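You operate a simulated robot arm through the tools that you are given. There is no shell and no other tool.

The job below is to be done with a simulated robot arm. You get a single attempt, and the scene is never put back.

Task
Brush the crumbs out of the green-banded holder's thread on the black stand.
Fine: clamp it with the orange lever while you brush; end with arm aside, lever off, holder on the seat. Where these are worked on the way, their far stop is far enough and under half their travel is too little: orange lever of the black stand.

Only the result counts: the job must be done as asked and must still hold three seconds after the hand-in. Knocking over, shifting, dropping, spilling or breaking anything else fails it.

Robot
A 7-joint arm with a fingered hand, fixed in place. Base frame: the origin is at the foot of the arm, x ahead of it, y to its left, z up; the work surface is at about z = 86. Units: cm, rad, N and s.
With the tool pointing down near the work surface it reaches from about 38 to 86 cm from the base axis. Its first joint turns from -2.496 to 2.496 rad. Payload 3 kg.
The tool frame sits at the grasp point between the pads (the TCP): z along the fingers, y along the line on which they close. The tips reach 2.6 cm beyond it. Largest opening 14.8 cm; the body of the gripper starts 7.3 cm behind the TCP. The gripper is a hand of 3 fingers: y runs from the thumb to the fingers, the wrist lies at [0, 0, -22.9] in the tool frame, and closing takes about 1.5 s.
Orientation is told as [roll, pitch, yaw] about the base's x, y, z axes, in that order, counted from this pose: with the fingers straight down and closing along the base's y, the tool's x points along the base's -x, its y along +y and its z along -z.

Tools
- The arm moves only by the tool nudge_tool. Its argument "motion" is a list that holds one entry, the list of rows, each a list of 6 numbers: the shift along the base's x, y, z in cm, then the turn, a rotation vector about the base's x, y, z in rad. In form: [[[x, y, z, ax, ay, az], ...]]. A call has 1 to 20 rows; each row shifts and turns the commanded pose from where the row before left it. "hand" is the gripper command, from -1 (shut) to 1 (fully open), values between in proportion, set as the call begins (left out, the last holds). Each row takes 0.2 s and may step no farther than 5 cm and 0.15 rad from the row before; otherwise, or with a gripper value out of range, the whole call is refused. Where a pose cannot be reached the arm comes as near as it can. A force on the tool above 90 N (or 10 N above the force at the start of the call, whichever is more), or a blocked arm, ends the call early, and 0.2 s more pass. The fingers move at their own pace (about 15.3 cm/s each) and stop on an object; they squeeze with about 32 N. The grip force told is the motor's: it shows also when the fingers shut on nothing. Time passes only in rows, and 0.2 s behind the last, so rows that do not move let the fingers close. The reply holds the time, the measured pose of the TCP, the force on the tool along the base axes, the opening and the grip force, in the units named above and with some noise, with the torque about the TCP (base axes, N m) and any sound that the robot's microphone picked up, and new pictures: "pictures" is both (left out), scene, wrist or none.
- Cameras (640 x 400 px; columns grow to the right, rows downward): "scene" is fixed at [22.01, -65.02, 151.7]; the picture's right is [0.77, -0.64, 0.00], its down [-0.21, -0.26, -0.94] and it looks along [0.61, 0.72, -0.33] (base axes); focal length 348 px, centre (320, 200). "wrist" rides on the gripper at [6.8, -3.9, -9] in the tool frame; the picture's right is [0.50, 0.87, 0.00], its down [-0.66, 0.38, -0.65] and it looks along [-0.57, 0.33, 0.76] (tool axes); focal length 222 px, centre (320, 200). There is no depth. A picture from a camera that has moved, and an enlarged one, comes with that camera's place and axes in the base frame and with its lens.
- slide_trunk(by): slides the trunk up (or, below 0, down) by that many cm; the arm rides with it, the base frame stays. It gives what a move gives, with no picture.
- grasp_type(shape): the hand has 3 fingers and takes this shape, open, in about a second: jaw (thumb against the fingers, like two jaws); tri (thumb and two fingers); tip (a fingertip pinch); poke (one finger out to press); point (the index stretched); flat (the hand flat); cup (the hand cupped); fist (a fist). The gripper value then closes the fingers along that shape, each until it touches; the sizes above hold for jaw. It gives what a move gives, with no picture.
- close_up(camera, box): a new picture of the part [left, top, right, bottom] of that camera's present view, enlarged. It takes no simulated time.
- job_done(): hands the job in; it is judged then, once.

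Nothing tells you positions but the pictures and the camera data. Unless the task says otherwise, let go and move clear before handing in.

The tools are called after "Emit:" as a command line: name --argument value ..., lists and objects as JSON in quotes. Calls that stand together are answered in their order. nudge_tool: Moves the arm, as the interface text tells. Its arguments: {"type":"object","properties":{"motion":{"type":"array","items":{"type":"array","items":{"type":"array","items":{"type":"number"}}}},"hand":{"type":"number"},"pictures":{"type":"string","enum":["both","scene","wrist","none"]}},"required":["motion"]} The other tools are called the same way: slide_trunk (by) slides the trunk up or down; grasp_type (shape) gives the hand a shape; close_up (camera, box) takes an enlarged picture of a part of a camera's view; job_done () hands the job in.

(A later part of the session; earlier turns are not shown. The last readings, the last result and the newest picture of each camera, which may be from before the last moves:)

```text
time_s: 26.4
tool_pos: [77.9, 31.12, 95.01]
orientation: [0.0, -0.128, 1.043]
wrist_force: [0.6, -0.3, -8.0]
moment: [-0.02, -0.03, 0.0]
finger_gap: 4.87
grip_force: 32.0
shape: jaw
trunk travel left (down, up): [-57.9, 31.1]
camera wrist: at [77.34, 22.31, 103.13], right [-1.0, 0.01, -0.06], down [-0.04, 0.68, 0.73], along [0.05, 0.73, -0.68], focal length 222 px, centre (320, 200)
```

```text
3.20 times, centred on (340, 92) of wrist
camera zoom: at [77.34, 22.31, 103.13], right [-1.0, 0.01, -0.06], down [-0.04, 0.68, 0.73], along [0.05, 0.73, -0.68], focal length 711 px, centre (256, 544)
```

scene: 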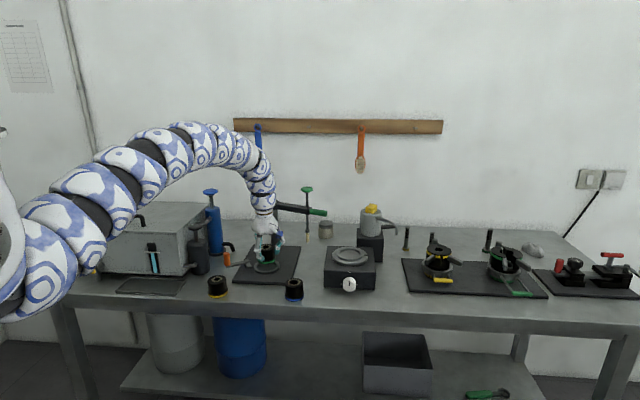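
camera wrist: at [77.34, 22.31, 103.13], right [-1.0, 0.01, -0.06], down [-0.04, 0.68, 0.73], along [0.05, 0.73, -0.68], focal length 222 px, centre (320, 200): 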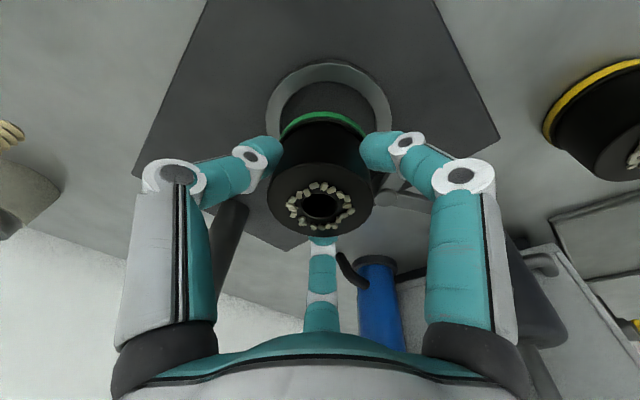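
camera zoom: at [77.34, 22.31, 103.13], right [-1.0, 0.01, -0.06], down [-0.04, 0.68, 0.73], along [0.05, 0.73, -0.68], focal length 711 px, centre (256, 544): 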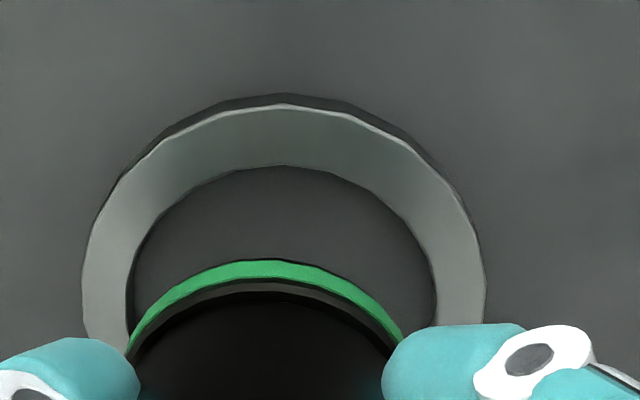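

The holder bottom sits slightly too far back and to the right, by roughly 0.2 cm. Applying that correction and going down to just above the ring for a last check.

Emit:
nudge_tool --motion '[[[-0.22, -0.07, -1, 0, 0, 0], [0, 0, -0.6, 0, 0, 0], [0, 0, 0, 0, 0, 0]]]' --pictures "wrist"

Emit:
close_up --camera "scene" --box '[240, 235, 290, 285]'

Emit:
close_up --camera "wrist" --box '[240, 40, 440, 165]'

```text
time_s: 27.2
tool_pos: [77.73, 31.02, 93.46]
orientation: [0.001, -0.129, 1.04]
wrist_force: [-0.1, 1.3, -7.9]
moment: [-0.01, -0.02, 0.02]
finger_gap: 4.86
grip_force: 31.9
shape: jaw
trunk travel left (down, up): [-57.9, 31.1]
camera wrist: at [77.17, 22.25, 101.57], right [-1.0, 0.01, -0.06], down [-0.04, 0.68, 0.73], along [0.05, 0.73, -0.68], focal length 222 px, centre (320, 200)
```

wrist: 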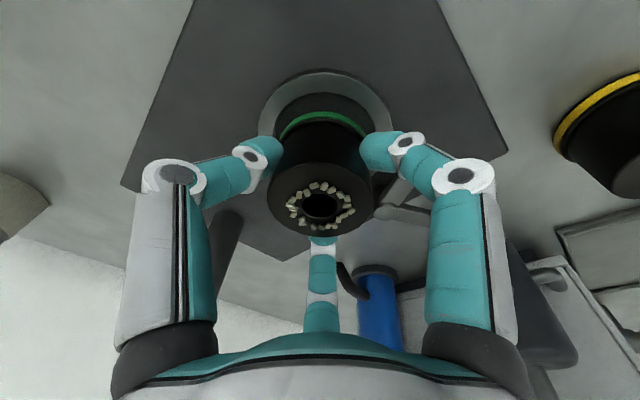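

```text
8.00 times, centred on (265, 260) of scene
camera zoom: at [22.01, -65.02, 151.7], right [0.77, -0.64, 0.0], down [-0.21, -0.26, -0.94], along [0.61, 0.72, -0.33], focal length 2781 px, centre (760, -280)
```

zoom: 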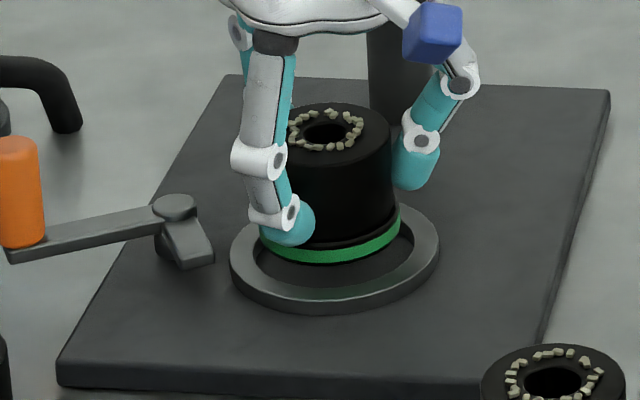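

```text
3.20 times, centred on (340, 102) of wrist
camera zoom: at [77.17, 22.25, 101.57], right [-1.0, 0.01, -0.06], down [-0.04, 0.68, 0.73], along [0.05, 0.73, -0.68], focal length 711 px, centre (256, 512)
```

zoom: 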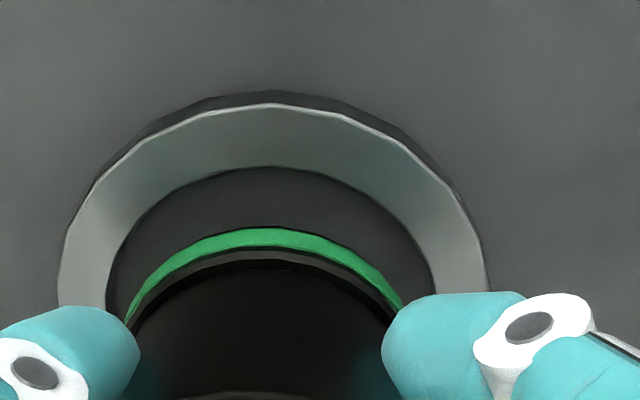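

Laterally it is centred, and both views put it about 0.2 cm too far back. Correcting that, then lowering into the ring in small steps while watching the force.

Emit:
nudge_tool --motion '[[[-0.12, -0.16, 0, 0, 0, 0], [0, 0, -0.4, 0, 0, 0], [0, 0, -0.4, 0, 0, 0], [0, 0, 0, 0, 0, 0]]]' --pictures "wrist"

Emit:
close_up --camera "scene" --box '[240, 235, 290, 285]'

```text
time_s: 28.2
tool_pos: [77.68, 30.91, 92.65]
orientation: [0.001, -0.129, 1.042]
wrist_force: [0.3, 0.2, -8.7]
moment: [-0.02, 0.0, -0.01]
finger_gap: 4.84
grip_force: 32.2
shape: jaw
trunk travel left (down, up): [-57.9, 31.1]
camera wrist: at [77.03, 22.12, 100.75], right [-1.0, 0.01, -0.06], down [-0.04, 0.68, 0.73], along [0.05, 0.73, -0.68], focal length 222 px, centre (320, 200)
```

wrist: 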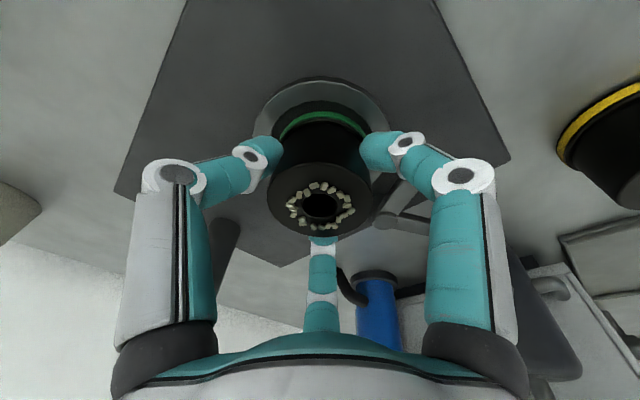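

```text
8.00 times, centred on (265, 260) of scene
camera zoom: at [22.01, -65.02, 151.7], right [0.77, -0.64, 0.0], down [-0.21, -0.26, -0.94], along [0.61, 0.72, -0.33], focal length 2781 px, centre (760, -280)
```

zoom: 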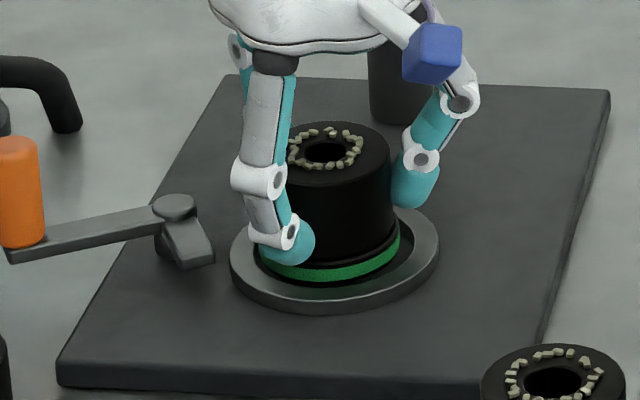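

The band now looks centred within the ring opening with even gaps. Continuing down gently.

Emit:
nudge_tool --motion '[[[0, 0, -0.3, 0, 0, 0], [0, 0, -0.2, 0, 0, 0], [0, 0, 0, 0, 0, 0]]]' --pictures "none"

Emit:
close_up --camera "scene" --box '[240, 235, 290, 285]'

```text
time_s: 29.0
tool_pos: [77.75, 30.87, 92.17]
orientation: [0.0, -0.13, 1.044]
wrist_force: [0.3, -0.4, -6.0]
moment: [-0.07, -0.01, 0.0]
finger_gap: 4.88
grip_force: 32.0
shape: jaw
trunk travel left (down, up): [-57.9, 31.1]
```

```text
8.00 times, centred on (265, 260) of scene
camera zoom: at [22.01, -65.02, 151.7], right [0.77, -0.64, 0.0], down [-0.21, -0.26, -0.94], along [0.61, 0.72, -0.33], focal length 2781 px, centre (760, -280)
```

zoom: 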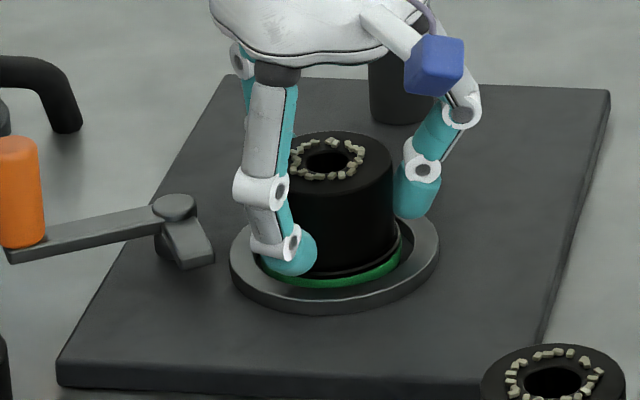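

The weight is starting to come off the hand, so the holder is touching down inside the ring. A little lower.

Emit:
nudge_tool --motion '[[[0, 0, -0.2, 0, 0, 0], [0, 0, 0, 0, 0, 0]]]' --pictures "none"

Emit:
close_up --camera "scene" --box '[240, 235, 290, 285]'

```text
time_s: 29.6
tool_pos: [77.48, 31.04, 92.0]
orientation: [0.0, -0.13, 1.04]
wrist_force: [2.9, 0.3, 1.2]
moment: [-0.22, -0.07, 0.08]
finger_gap: 4.9
grip_force: 31.8
shape: jaw
trunk travel left (down, up): [-57.9, 31.1]
```

```text
8.00 times, centred on (265, 260) of scene
camera zoom: at [22.01, -65.02, 151.7], right [0.77, -0.64, 0.0], down [-0.21, -0.26, -0.94], along [0.61, 0.72, -0.33], focal length 2781 px, centre (760, -280)
```

zoom: 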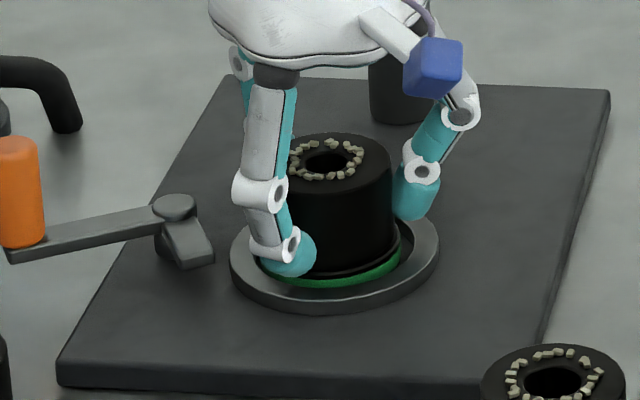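

The hand now reads no weight and the holder rests inside the ring. Opening the fingers moderately to release it.

Emit:
nudge_tool --motion '[[[0, 0, 0, 0, 0, 0], [0, 0, 0, 0, 0, 0], [0, 0, 0, 0, 0, 0]]]' --hand 0.3

Emit:
close_up --camera "scene" --box '[240, 235, 290, 285]'

```text
time_s: 30.4
tool_pos: [77.51, 30.81, 91.97]
orientation: [0.0, -0.129, 1.041]
wrist_force: [0.2, 0.2, -1.6]
moment: [-0.02, -0.01, 0.0]
finger_gap: 9.59
grip_force: 0.0
shape: jaw
trunk travel left (down, up): [-57.9, 31.1]
camera wrist: at [76.99, 22.05, 100.09], right [-1.0, 0.01, -0.06], down [-0.04, 0.68, 0.73], along [0.05, 0.73, -0.68], focal length 222 px, centre (320, 200)
```

scene: 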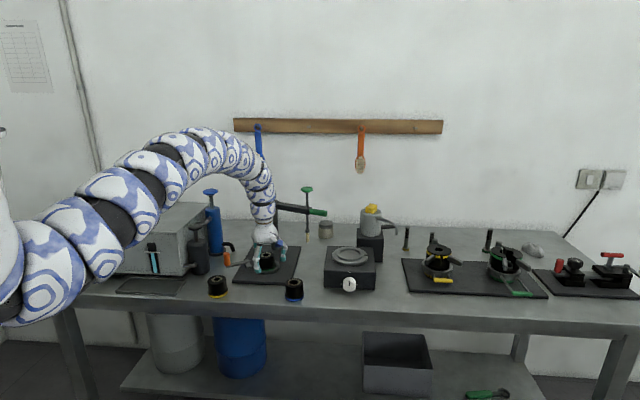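
wrist: 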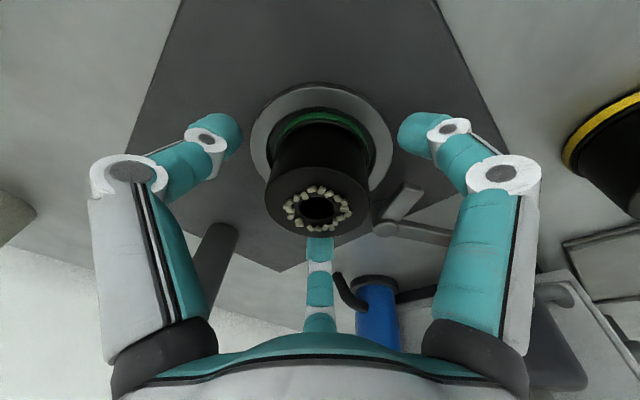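

```text
8.00 times, centred on (265, 260) of scene
camera zoom: at [22.01, -65.02, 151.7], right [0.77, -0.64, 0.0], down [-0.21, -0.26, -0.94], along [0.61, 0.72, -0.33], focal length 2781 px, centre (760, -280)
```

zoom: 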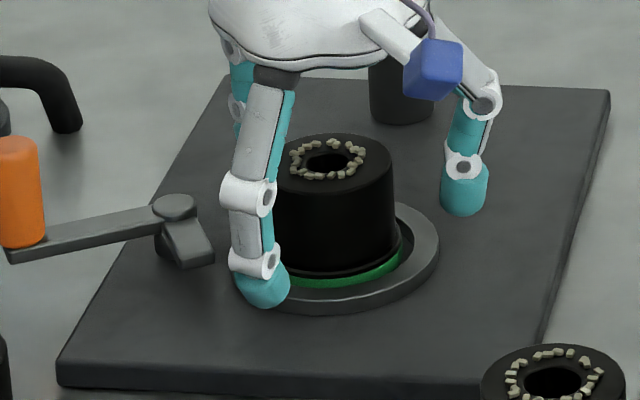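

The holder is released and sits upright inside the ring. Raising straight up to clear it.

Emit:
nudge_tool --motion '[[[0, 0, 2, 0, 0, 0], [0, 0, 3, 0, 0, 0], [0, 0, 4, 0, 0, 0], [0, 0, 4, 0, 0, 0]]]'

Emit:
close_up --camera "scene" --box '[220, 225, 300, 285]'

Emit:
close_up --camera "wrist" --box '[260, 40, 500, 190]'

```text
time_s: 31.4
tool_pos: [77.65, 30.78, 104.94]
orientation: [0.003, -0.13, 1.043]
wrist_force: [0.1, -0.5, -0.4]
moment: [0.06, 0.03, 0.03]
finger_gap: 9.6
grip_force: 0.0
shape: jaw
trunk travel left (down, up): [-57.9, 31.1]
camera wrist: at [77.03, 21.96, 113.0], right [-1.0, 0.01, -0.06], down [-0.04, 0.68, 0.73], along [0.05, 0.74, -0.68], focal length 222 px, centre (320, 200)
```

scene: 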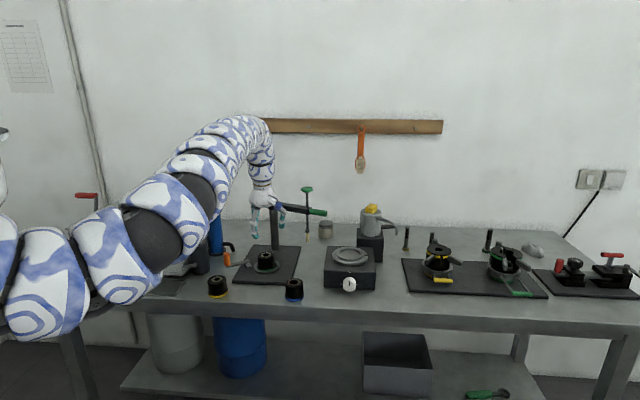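
wrist: 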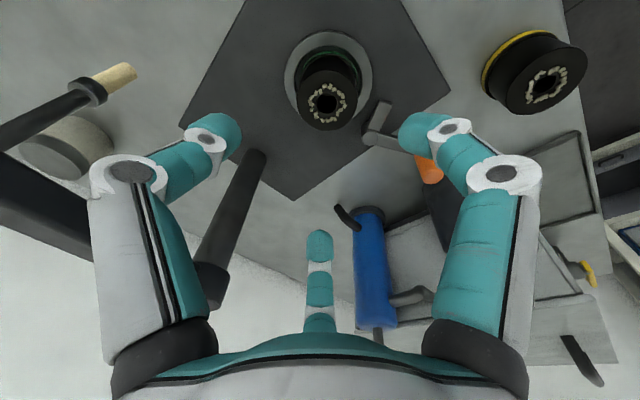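

```text
6.67 times, centred on (260, 255) of scene
camera zoom: at [22.01, -65.02, 151.7], right [0.77, -0.64, 0.0], down [-0.21, -0.26, -0.94], along [0.61, 0.72, -0.33], focal length 2318 px, centre (720, -167)
```

zoom: 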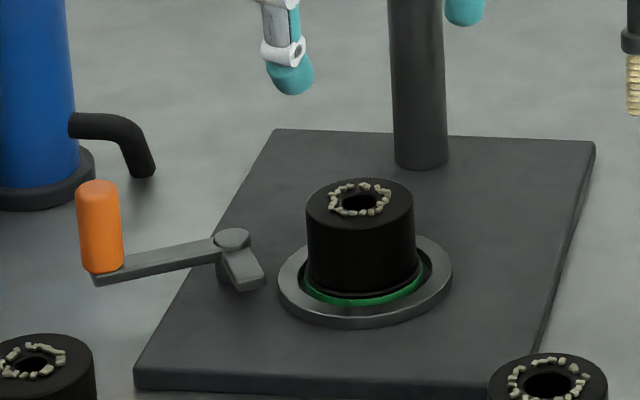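

```text
2.67 times, centred on (380, 115) of wrist
camera zoom: at [77.03, 21.96, 113.0], right [-1.0, 0.01, -0.06], down [-0.04, 0.68, 0.73], along [0.05, 0.74, -0.68], focal length 592 px, centre (160, 427)
```

zoom: 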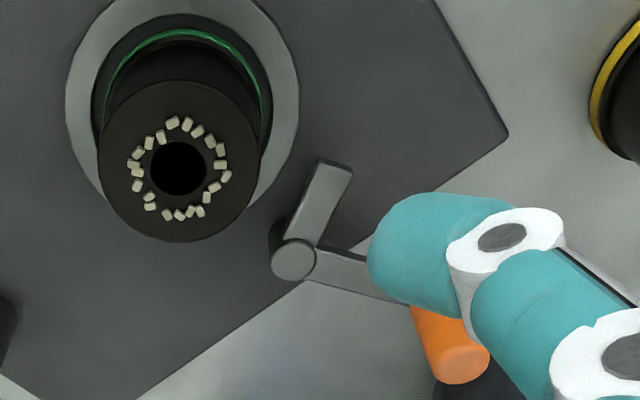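

The holder is seated squarely in the ring. Next is the orange lever: I'm straightening the hand to vertical with yaw 0 and moving above the orange knob at about (66.5, 38.2), staying at z 105.

Emit:
nudge_tool --motion '[[[0, 0, 1, -0.111, 0.065, 0], [-1, 0.5, 1, 0, 0, -0.149], [-1.5, 1, 0, 0, 0, -0.149], [-1.5, 1, 0, 0, 0, -0.149], [-1.5, 1, 0, 0, 0, -0.149], [-1.5, 1, 0, 0, 0, -0.149], [-2, 1.5, 0, 0, 0, -0.149], [-2, 1.4, 0, 0, 0, -0.149]]]' --hand 0

```text
time_s: 33.2
tool_pos: [66.54, 38.46, 107.01]
orientation: [0.003, -0.002, -0.005]
wrist_force: [-0.9, -0.1, 0.0]
moment: [-0.02, -0.05, 0.03]
finger_gap: 7.42
grip_force: 0.1
shape: jaw
trunk travel left (down, up): [-57.9, 31.1]
camera wrist: at [59.75, 34.43, 116.04], right [-0.5, 0.87, 0.0], down [0.65, 0.38, 0.66], along [0.57, 0.33, -0.76], focal length 222 px, centre (320, 200)
```

scene: 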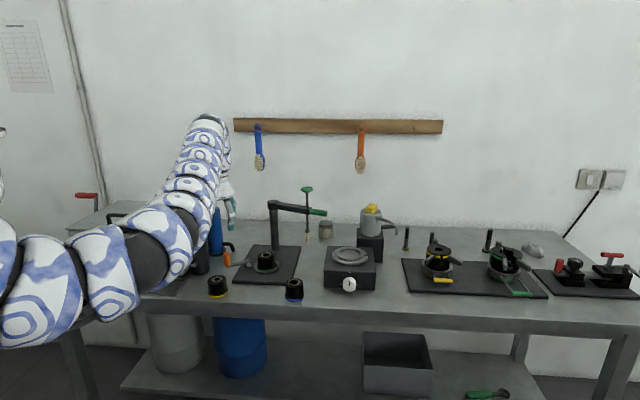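
wrist: 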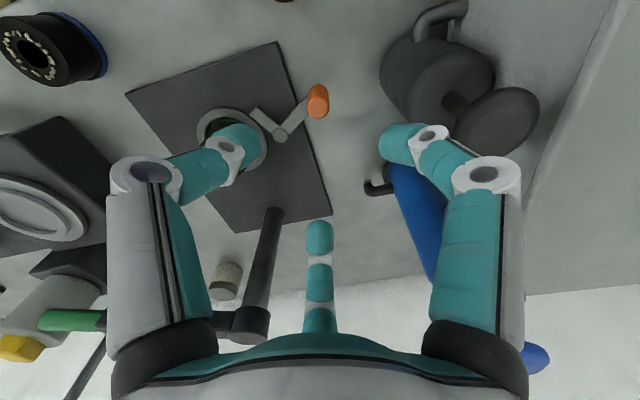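

I'm above the knob. Zooming in for a precise fix on its centre.

Emit:
close_up --camera "wrist" --box '[230, 60, 390, 160]'

Emit:
close_up --camera "wrist" --box '[320, 0, 560, 150]'

```text
4.00 times, centred on (310, 110) of wrist
camera zoom: at [59.75, 34.43, 116.04], right [-0.5, 0.87, 0.0], down [0.65, 0.38, 0.66], along [0.57, 0.33, -0.76], focal length 888 px, centre (360, 560)
```

zoom: 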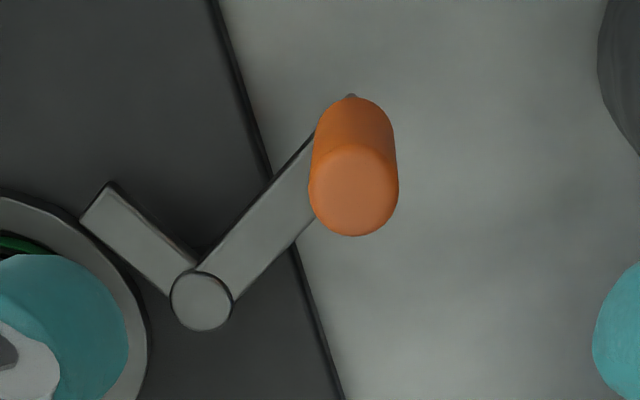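

```text
2.67 times, centred on (440, 75) of wrist
camera zoom: at [59.75, 34.43, 116.04], right [-0.5, 0.87, 0.0], down [0.65, 0.38, 0.66], along [0.57, 0.33, -0.76], focal length 592 px, centre (0, 533)
```

zoom: 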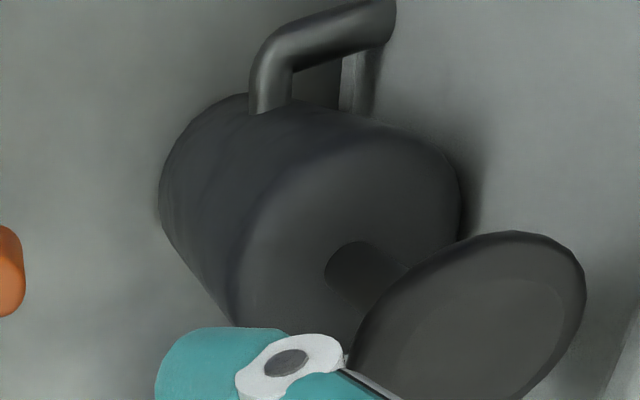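

The knob centre is about (66.3, 38.0) with its top near z 94. I'm yawing +30° to keep the fingers away from the dark pump, then lowering around the knob.

Emit:
nudge_tool --motion '[[[0, 0, 0, 0, 0, 0.13], [0, 0, 0, 0, 0, 0.13], [0, 0, 0, 0, 0, 0.13], [-0.24, -0.41, 0, 0, 0, 0.13], [0, 0, -2.5, 0, 0, 0], [0, 0, -2.5, 0, 0, 0], [0, 0, -2, 0, 0, 0]]]'

```text
time_s: 34.8
tool_pos: [66.24, 37.83, 100.03]
orientation: [-0.001, -0.001, 0.519]
wrist_force: [-0.1, 0.2, -0.7]
moment: [-0.02, 0.02, -0.01]
finger_gap: 7.42
grip_force: 0.0
shape: jaw
trunk travel left (down, up): [-57.9, 31.1]
camera wrist: at [62.36, 31.09, 109.01], right [-0.86, 0.5, 0.0], down [0.38, 0.65, 0.65], along [0.33, 0.57, -0.76], focal length 222 px, centre (320, 200)
```

scene: 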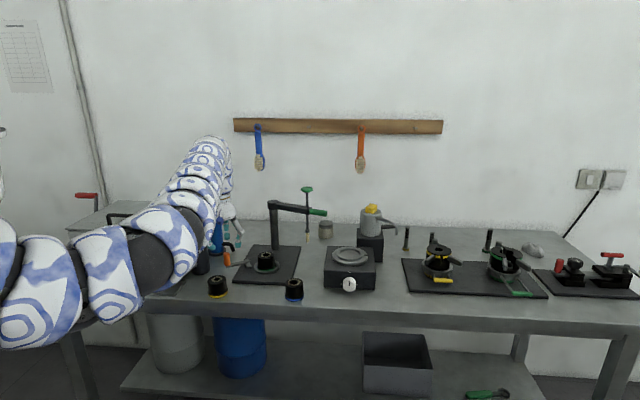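
wrist: 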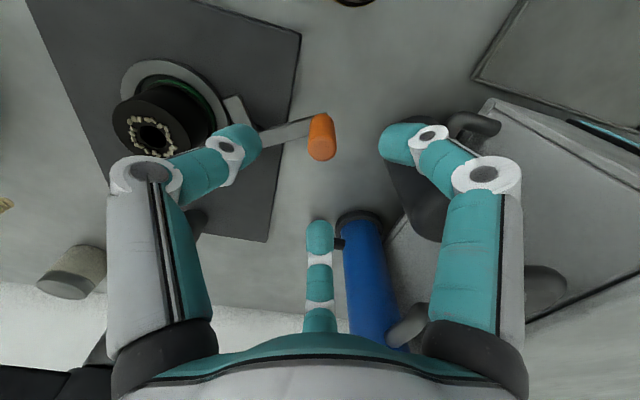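

The knob is centred between the fingers. Lowering the last 7 cm around it.

Emit:
nudge_tool --motion '[[[0.05, 0.1, -2, 0, 0, 0], [0, 0, -2, 0, 0, 0], [0, 0, -1.5, 0, 0, 0], [0, 0, -1.3, 0, 0, 0]]]'

```text
time_s: 35.8
tool_pos: [66.38, 37.96, 93.11]
orientation: [0.001, -0.001, 0.52]
wrist_force: [0.0, -0.2, 0.8]
moment: [-0.05, -0.01, 0.01]
finger_gap: 7.44
grip_force: 0.1
shape: jaw
trunk travel left (down, up): [-57.9, 31.1]
camera wrist: at [62.45, 31.2, 102.18], right [-0.86, 0.5, 0.0], down [0.38, 0.65, 0.65], along [0.33, 0.57, -0.76], focal length 222 px, centre (320, 200)
```

scene: 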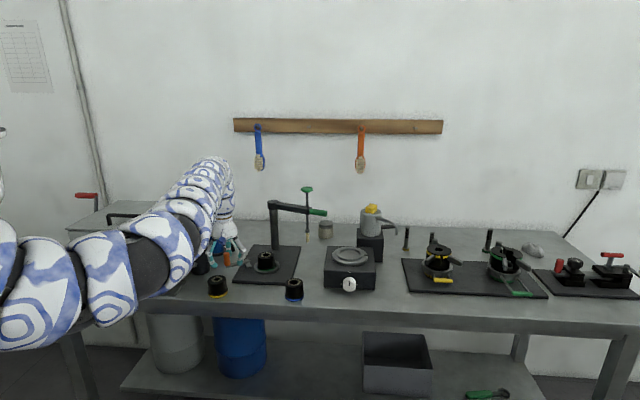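
wrist: 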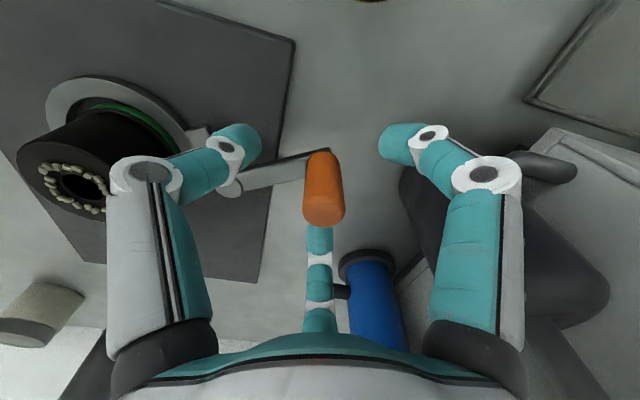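

The knob is caged between the three fingers. Closing the cage a bit tighter and starting to sweep the lever along its arc around the pivot at (73, 36.4).

Emit:
nudge_tool --motion '[[[0, 0, 0, 0, 0, 0], [0, 0, 0, 0, 0, 0], [-0.17, -1.12, 0, 0, 0, 0], [0.02, -1.19, 0, 0, 0, 0], [0.22, -1.18, 0, 0, 0, 0]]]' --hand -0.5

Emit:
close_up --camera "scene" --box '[200, 220, 300, 290]'

```text
time_s: 37.0
tool_pos: [66.46, 34.48, 93.17]
orientation: [0.001, 0.0, 0.519]
wrist_force: [-0.8, 0.9, 0.1]
moment: [-0.01, -0.03, 0.0]
finger_gap: 3.73
grip_force: 0.1
shape: jaw
trunk travel left (down, up): [-57.9, 31.1]
camera wrist: at [62.53, 27.68, 102.24], right [-0.86, 0.5, 0.0], down [0.38, 0.65, 0.65], along [0.33, 0.57, -0.76], focal length 222 px, centre (320, 200)
```

scene: 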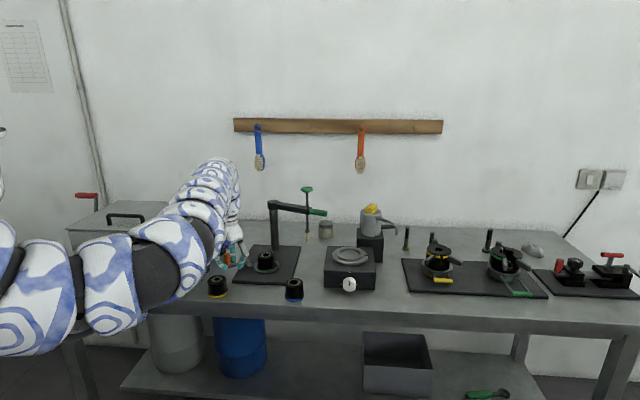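
wrist: 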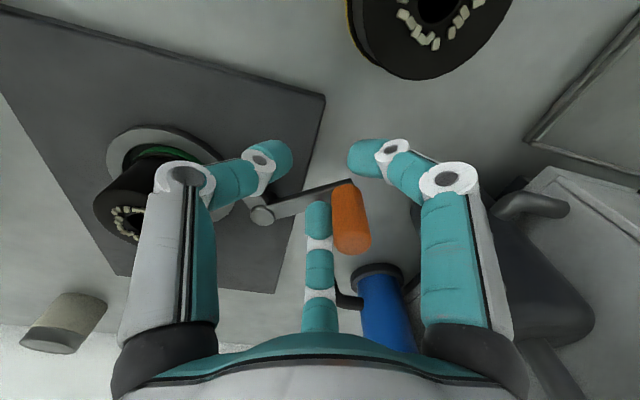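

```text
5.71 times, centred on (250, 255) of scene
camera zoom: at [22.01, -65.02, 151.7], right [0.77, -0.64, 0.0], down [-0.21, -0.26, -0.94], along [0.61, 0.72, -0.33], focal length 1986 px, centre (720, -114)
```

zoom: 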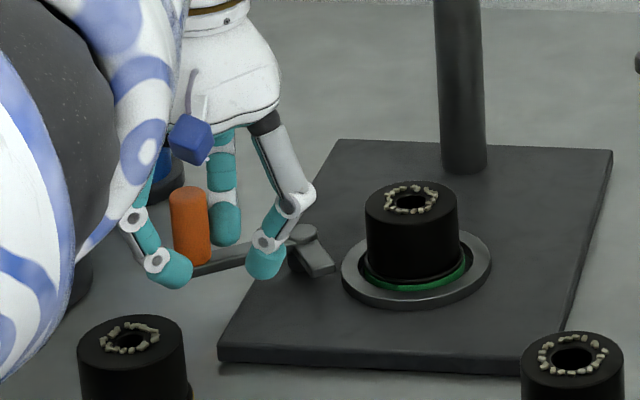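

The knob slipped out between two fingers because the cage was too loose, and it is still at about (66.3, 37.9). I'll raise the hand, return over the knob, lower again, and this time grip it firmly before swinging.

Emit:
nudge_tool --motion '[[[0, 0, 2.5, 0, 0, 0], [0, 0, 2.5, 0, 0, 0]]]' --pictures "none"

Emit:
nudge_tool --motion '[[[0, 1.2, 0, 0, 0, 0], [-0.1, 1.2, 0, 0, 0, 0], [-0.1, 1.05, 0, 0, 0, 0], [0, 0, 0, 0, 0, 0]]]' --hand 0.1 --pictures "wrist"

Emit:
close_up --camera "wrist" --box '[240, 110, 400, 230]'

```text
time_s: 37.6
tool_pos: [66.4, 34.52, 98.29]
orientation: [0.0, 0.0, 0.52]
wrist_force: [0.6, 0.2, 0.5]
moment: [0.0, -0.01, 0.04]
finger_gap: 3.73
grip_force: 0.0
shape: jaw
trunk travel left (down, up): [-57.9, 31.1]
```

```text
time_s: 38.6
tool_pos: [66.3, 37.94, 98.15]
orientation: [0.0, 0.002, 0.518]
wrist_force: [0.0, 0.0, 0.3]
moment: [-0.01, 0.0, 0.03]
finger_gap: 8.1
grip_force: 0.1
shape: jaw
trunk travel left (down, up): [-57.9, 31.1]
camera wrist: at [62.31, 31.18, 107.19], right [-0.86, 0.5, 0.0], down [0.38, 0.65, 0.65], along [0.33, 0.57, -0.76], focal length 222 px, centre (320, 200)
```

wrist: 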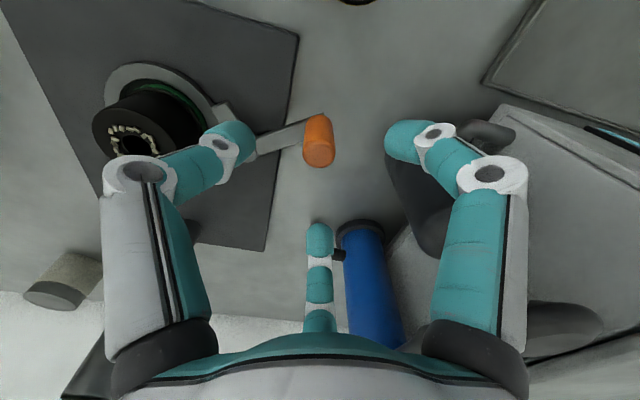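

```text
3.33 times, centred on (320, 170) of wrist
camera zoom: at [62.31, 31.18, 107.19], right [-0.86, 0.5, 0.0], down [0.38, 0.65, 0.65], along [0.33, 0.57, -0.76], focal length 740 px, centre (320, 300)
```

zoom: 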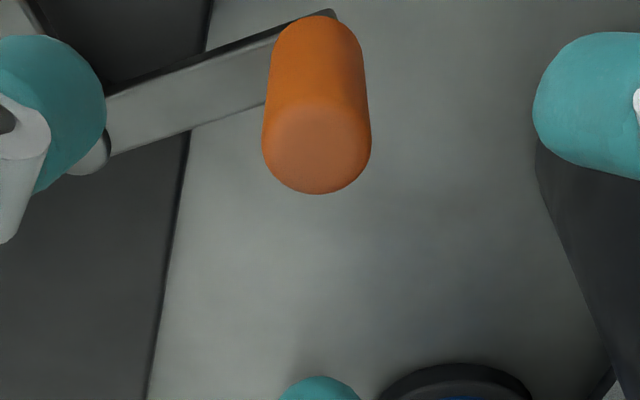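

The knob is slightly turned now, centred at about (66.1, 37.5), so it does rotate the expected way. Lowering around it again and gripping it fully.

Emit:
nudge_tool --motion '[[[-0.2, -0.4, -1.5, 0, 0, 0], [0, 0, -2, 0, 0, 0], [0, 0, -1.6, 0, 0, 0], [0, 0, 0, 0, 0, 0]]]' --pictures "none"

Emit:
nudge_tool --motion '[[[0, 0, 0, 0, 0, 0], [0, 0, 0, 0, 0, 0], [0, 0, 0, 0, 0, 0], [0, 0, 0, 0, 0, 0], [0, 0, 0, 0, 0, 0]]]' --hand -1

Emit:
close_up --camera "scene" --box '[200, 220, 300, 290]'

```text
time_s: 39.6
tool_pos: [66.06, 37.44, 93.02]
orientation: [-0.001, -0.003, 0.519]
wrist_force: [0.6, -0.7, 0.1]
moment: [-0.01, 0.03, -0.02]
finger_gap: 8.08
grip_force: 0.1
shape: jaw
trunk travel left (down, up): [-57.9, 31.1]
```

```text
time_s: 40.8
tool_pos: [66.07, 37.53, 92.99]
orientation: [0.0, 0.0, 0.519]
wrist_force: [0.7, -0.3, -6.2]
moment: [-0.04, -0.03, 0.04]
finger_gap: 1.5
grip_force: 32.1
shape: jaw
trunk travel left (down, up): [-57.9, 31.1]
camera wrist: at [62.13, 30.8, 102.06], right [-0.86, 0.5, 0.0], down [0.38, 0.65, 0.65], along [0.33, 0.56, -0.76], focal length 222 px, centre (320, 200)
```

scene: 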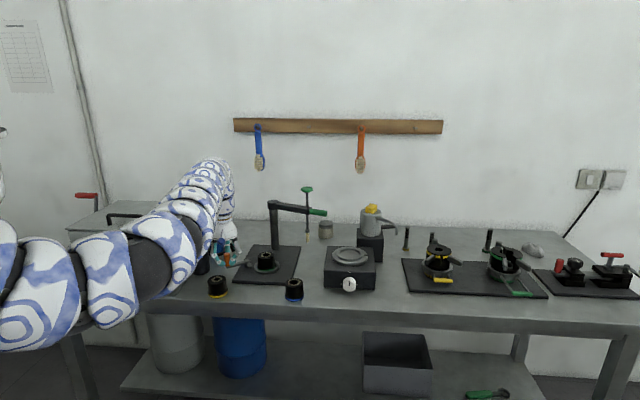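
wrist: 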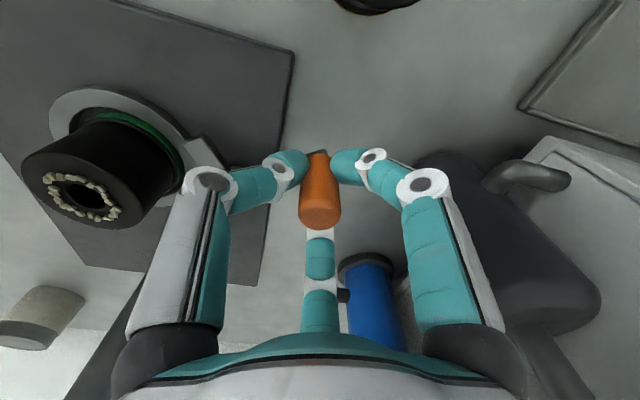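

```text
5.71 times, centred on (250, 255) of scene
camera zoom: at [22.01, -65.02, 151.7], right [0.77, -0.64, 0.0], down [-0.21, -0.26, -0.94], along [0.61, 0.72, -0.33], focal length 1986 px, centre (720, -114)
```

zoom: 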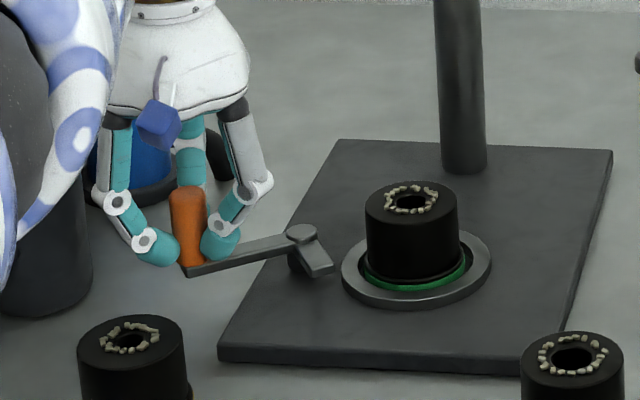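

The knob is firmly gripped at 1.5 cm. Swinging it along the arc in small steps while turning the hand with the lever.

Emit:
nudge_tool --motion '[[[-0.07, -0.64, 0, 0, 0, 0.09], [-0.02, -0.61, 0, 0, 0, 0.087], [0.04, -0.61, 0, 0, 0, 0.087], [0.09, -0.61, 0, 0, 0, 0.087]]]' --pictures "wrist"

Emit:
close_up --camera "scene" --box '[200, 220, 300, 290]'

```text
time_s: 41.8
tool_pos: [66.0, 35.1, 93.03]
orientation: [0.0, 0.001, 0.874]
wrist_force: [-6.7, -0.5, -11.8]
moment: [0.0, 0.14, 0.02]
finger_gap: 1.51
grip_force: 31.9
shape: jaw
trunk travel left (down, up): [-57.9, 31.1]
camera wrist: at [64.72, 27.41, 102.08], right [-0.98, 0.17, 0.0], down [0.13, 0.75, 0.65], along [0.11, 0.64, -0.76], focal length 222 px, centre (320, 200)
```

wrist: 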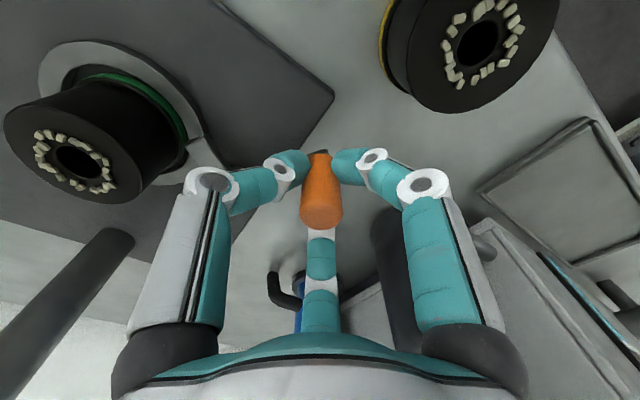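

```text
5.71 times, centred on (250, 255) of scene
camera zoom: at [22.01, -65.02, 151.7], right [0.77, -0.64, 0.0], down [-0.21, -0.26, -0.94], along [0.61, 0.72, -0.33], focal length 1986 px, centre (720, -114)
```

zoom: 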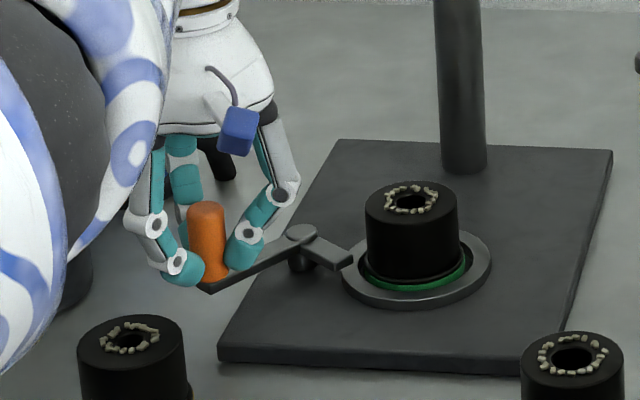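

The lever follows nicely and its jaw is swinging toward the holder. Continuing along the arc with a small outward and downward correction for the side force.

Emit:
nudge_tool --motion '[[[0.02, -0.6, -0.1, 0, 0, 0.087], [0.14, -0.58, 0, 0, 0, 0.087], [0.22, -0.56, 0, 0, 0, 0.087], [0.27, -0.54, 0, 0, 0, 0.087]]]' --pictures "wrist"

Emit:
close_up --camera "scene" --box '[200, 220, 300, 290]'

```text
time_s: 42.8
tool_pos: [66.81, 32.94, 93.0]
orientation: [0.0, -0.001, 1.221]
wrist_force: [1.5, 1.9, -2.4]
moment: [0.03, 0.01, 0.09]
finger_gap: 1.49
grip_force: 32.1
shape: jaw
trunk travel left (down, up): [-57.9, 31.1]
camera wrist: at [68.18, 25.08, 102.04], right [-0.99, -0.17, 0.0], down [-0.13, 0.74, 0.65], along [-0.11, 0.64, -0.76], focal length 222 px, centre (320, 200)
```

wrist: 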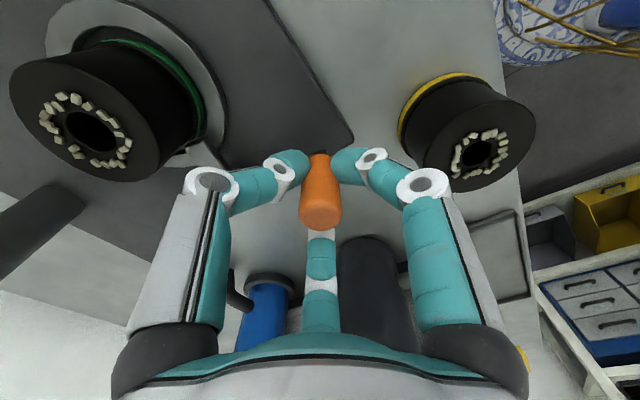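

```text
5.71 times, centred on (250, 255) of scene
camera zoom: at [22.01, -65.02, 151.7], right [0.77, -0.64, 0.0], down [-0.21, -0.26, -0.94], along [0.61, 0.72, -0.33], focal length 1986 px, centre (720, -114)
```

zoom: 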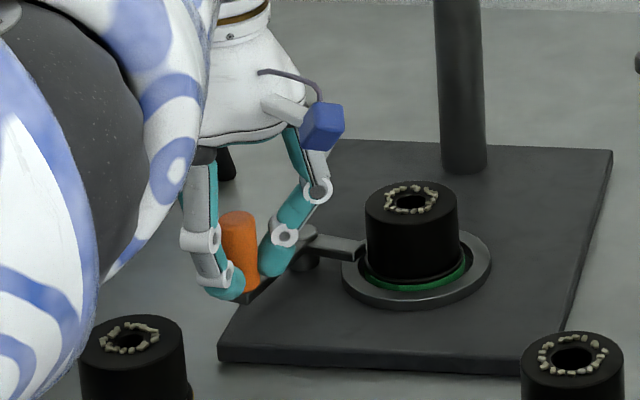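

The jaw has reached the holder's flank. Continuing in smaller steps to find the far stop.

Emit:
nudge_tool --motion '[[[0.3, -0.5, 0, 0, 0, 0.087], [0.36, -0.47, 0, 0, 0, 0.087]]]' --pictures "wrist"

Emit:
close_up --camera "scene" --box '[200, 220, 300, 290]'

```text
time_s: 43.4
tool_pos: [67.56, 31.84, 93.04]
orientation: [0.0, -0.001, 1.394]
wrist_force: [3.3, 7.2, -0.9]
moment: [0.11, -0.13, 0.17]
finger_gap: 1.47
grip_force: 32.0
shape: jaw
trunk travel left (down, up): [-57.9, 31.1]
camera wrist: at [70.15, 24.43, 102.03], right [-0.94, -0.34, 0.0], down [-0.26, 0.71, 0.65], along [-0.22, 0.62, -0.76], focal length 222 px, centre (320, 200)
```

wrist: 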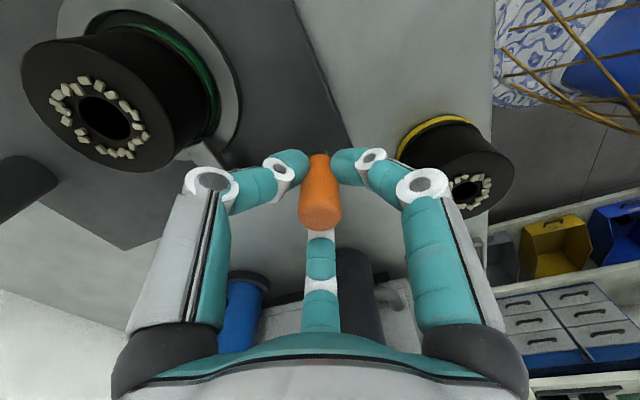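

```text
5.71 times, centred on (250, 255) of scene
camera zoom: at [22.01, -65.02, 151.7], right [0.77, -0.64, 0.0], down [-0.21, -0.26, -0.94], along [0.61, 0.72, -0.33], focal length 1986 px, centre (720, -114)
```

zoom: 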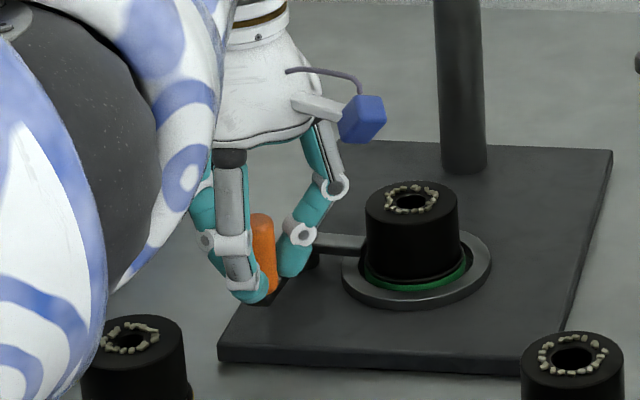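

The force is building to about 8 N. Pushing slightly further to confirm whether this is the stop.

Emit:
nudge_tool --motion '[[[0.4, -0.43, 0, 0, 0, 0.087], [0.45, -0.4, 0, 0, 0, 0.087]]]' --pictures "wrist"

Emit:
close_up --camera "scene" --box '[200, 220, 300, 290]'

Emit:
close_up --camera "wrist" --box '[0, 0, 360, 225]'

```text
time_s: 44.0
tool_pos: [68.06, 31.28, 92.92]
orientation: [0.0, -0.003, 1.57]
wrist_force: [-7.9, 15.3, -1.1]
moment: [0.34, 0.18, 0.1]
finger_gap: 1.48
grip_force: 31.7
shape: jaw
trunk travel left (down, up): [-57.9, 31.1]
camera wrist: at [71.92, 24.45, 102.02], right [-0.87, -0.5, 0.0], down [-0.38, 0.65, 0.66], along [-0.33, 0.57, -0.76], focal length 222 px, centre (320, 200)
```

wrist: 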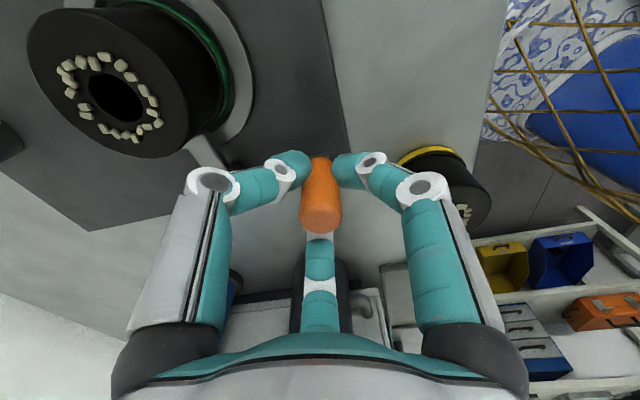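

```text
5.71 times, centred on (250, 255) of scene
camera zoom: at [22.01, -65.02, 151.7], right [0.77, -0.64, 0.0], down [-0.21, -0.26, -0.94], along [0.61, 0.72, -0.33], focal length 1986 px, centre (720, -114)
```

zoom: 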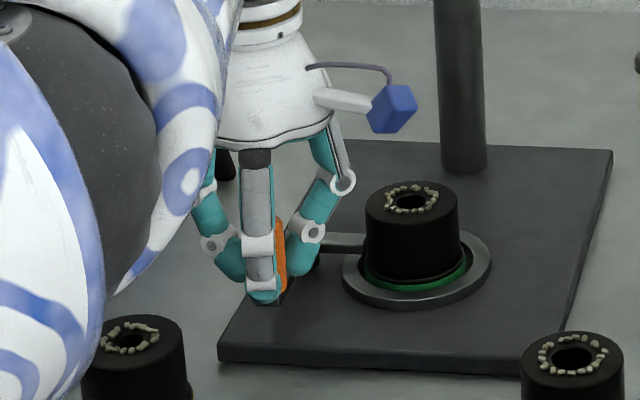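

```text
1.78 times, centred on (180, 112) of wrist
camera zoom: at [71.92, 24.45, 102.02], right [-0.87, -0.5, 0.0], down [-0.38, 0.65, 0.66], along [-0.33, 0.57, -0.76], focal length 395 px, centre (569, 356)
```

zoom: 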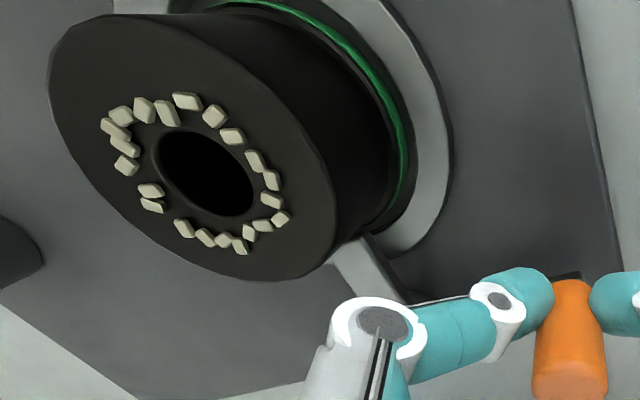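

Resistance is now about 16 N along the sweep. One more small push will show whether this is the hard stop.

Emit:
nudge_tool --motion '[[[0.25, -0.25, 0, 0, 0, 0], [0.2, -0.2, 0, 0, 0, 0]]]' --pictures "none"

Emit:
close_up --camera "scene" --box '[200, 220, 300, 290]'

```text
time_s: 44.6
tool_pos: [68.47, 30.71, 92.99]
orientation: [0.003, 0.0, 1.567]
wrist_force: [-19.1, 20.9, 0.2]
moment: [0.63, 0.49, 0.07]
finger_gap: 1.46
grip_force: 31.6
shape: jaw
trunk travel left (down, up): [-57.9, 31.1]
```

```text
5.71 times, centred on (250, 255) of scene
camera zoom: at [22.01, -65.02, 151.7], right [0.77, -0.64, 0.0], down [-0.21, -0.26, -0.94], along [0.61, 0.72, -0.33], focal length 1986 px, centre (720, -114)
```

zoom: 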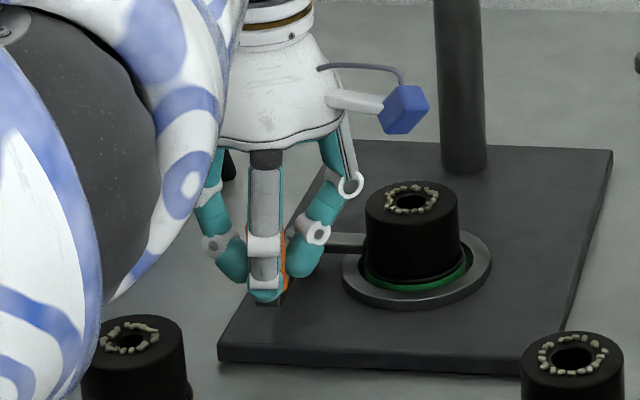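

The force climbed to 28 N with no further lever motion, so the lever is at its far stop with the jaw pressed on the holder. Relaxing the push, opening the fingers and lifting clear.

Emit:
nudge_tool --motion '[[[-0.3, 0.3, 0, 0, 0, 0], [-0.1, 0.1, 0, 0, 0, 0]]]' --pictures "none"

Emit:
nudge_tool --motion '[[[0, 0, 0, 0, 0, 0], [0, 0, 0, 0, 0, 0], [0, 0, 0, 0, 0, 0]]]' --hand -0.1 --pictures "none"

Emit:
nudge_tool --motion '[[[0, 0, 2, 0, 0, 0], [0, 0, 3, 0, 0, 0], [0, 0, 4, 0, 0, 0]]]'

Emit:
close_up --camera "scene" --box '[200, 220, 300, 290]'

Emit:
close_up --camera "wrist" --box '[100, 20, 400, 220]'

```text
time_s: 45.2
tool_pos: [68.38, 30.87, 93.03]
orientation: [0.0, 0.0, 1.564]
wrist_force: [-12.8, 5.9, 2.4]
moment: [0.37, 0.29, 0.06]
finger_gap: 1.46
grip_force: 32.5
shape: jaw
trunk travel left (down, up): [-57.9, 31.1]
```

```text
time_s: 46.0
tool_pos: [68.41, 30.9, 93.01]
orientation: [0.002, 0.0, 1.564]
wrist_force: [0.5, -0.3, -0.9]
moment: [0.0, 0.0, 0.0]
finger_gap: 6.6
grip_force: 0.0
shape: jaw
trunk travel left (down, up): [-57.9, 31.1]
```

```text
time_s: 46.8
tool_pos: [68.29, 30.96, 102.0]
orientation: [0.002, -0.002, 1.565]
wrist_force: [0.4, -0.2, 0.3]
moment: [0.02, -0.02, -0.02]
finger_gap: 6.65
grip_force: 0.1
shape: jaw
trunk travel left (down, up): [-57.9, 31.1]
camera wrist: at [72.12, 24.11, 111.01], right [-0.87, -0.5, 0.0], down [-0.37, 0.66, 0.65], along [-0.32, 0.57, -0.76], focal length 222 px, centre (320, 200)
```

scene: 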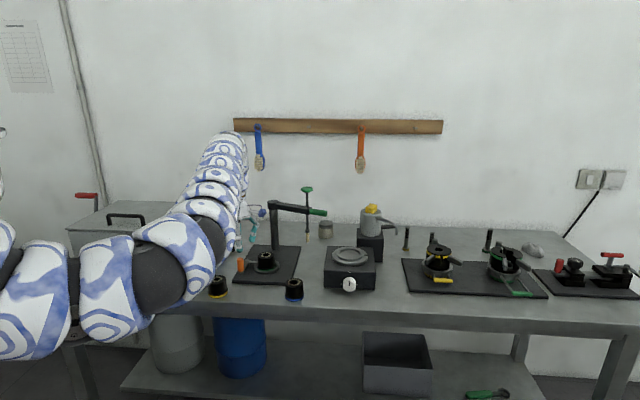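
wrist: 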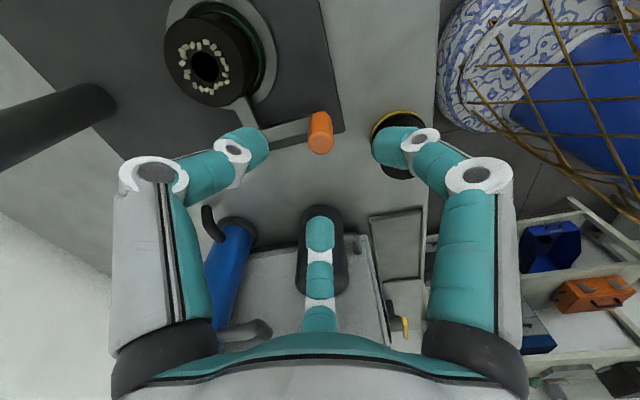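

```text
5.71 times, centred on (250, 255) of scene
camera zoom: at [22.01, -65.02, 151.7], right [0.77, -0.64, 0.0], down [-0.21, -0.26, -0.94], along [0.61, 0.72, -0.33], focal length 1986 px, centre (720, -114)
```

zoom: 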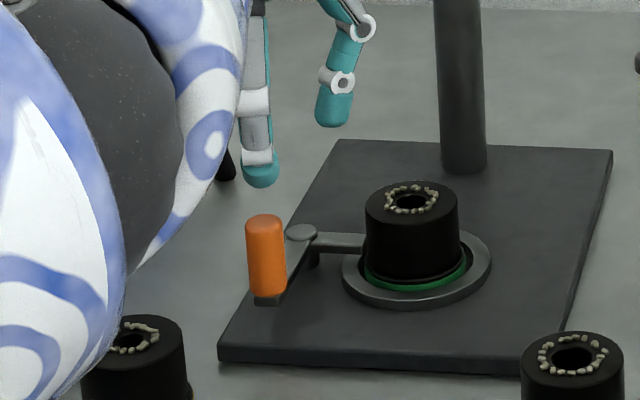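

```text
2.00 times, centred on (250, 120) of wrist
camera zoom: at [72.12, 24.11, 111.01], right [-0.87, -0.5, 0.0], down [-0.37, 0.66, 0.65], along [-0.32, 0.57, -0.76], focal length 444 px, centre (460, 360)
```

zoom: 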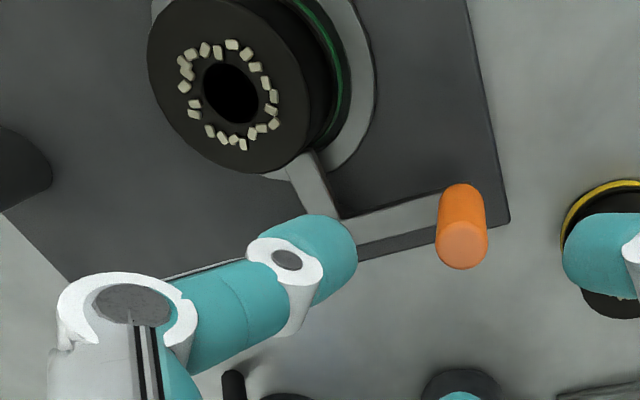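

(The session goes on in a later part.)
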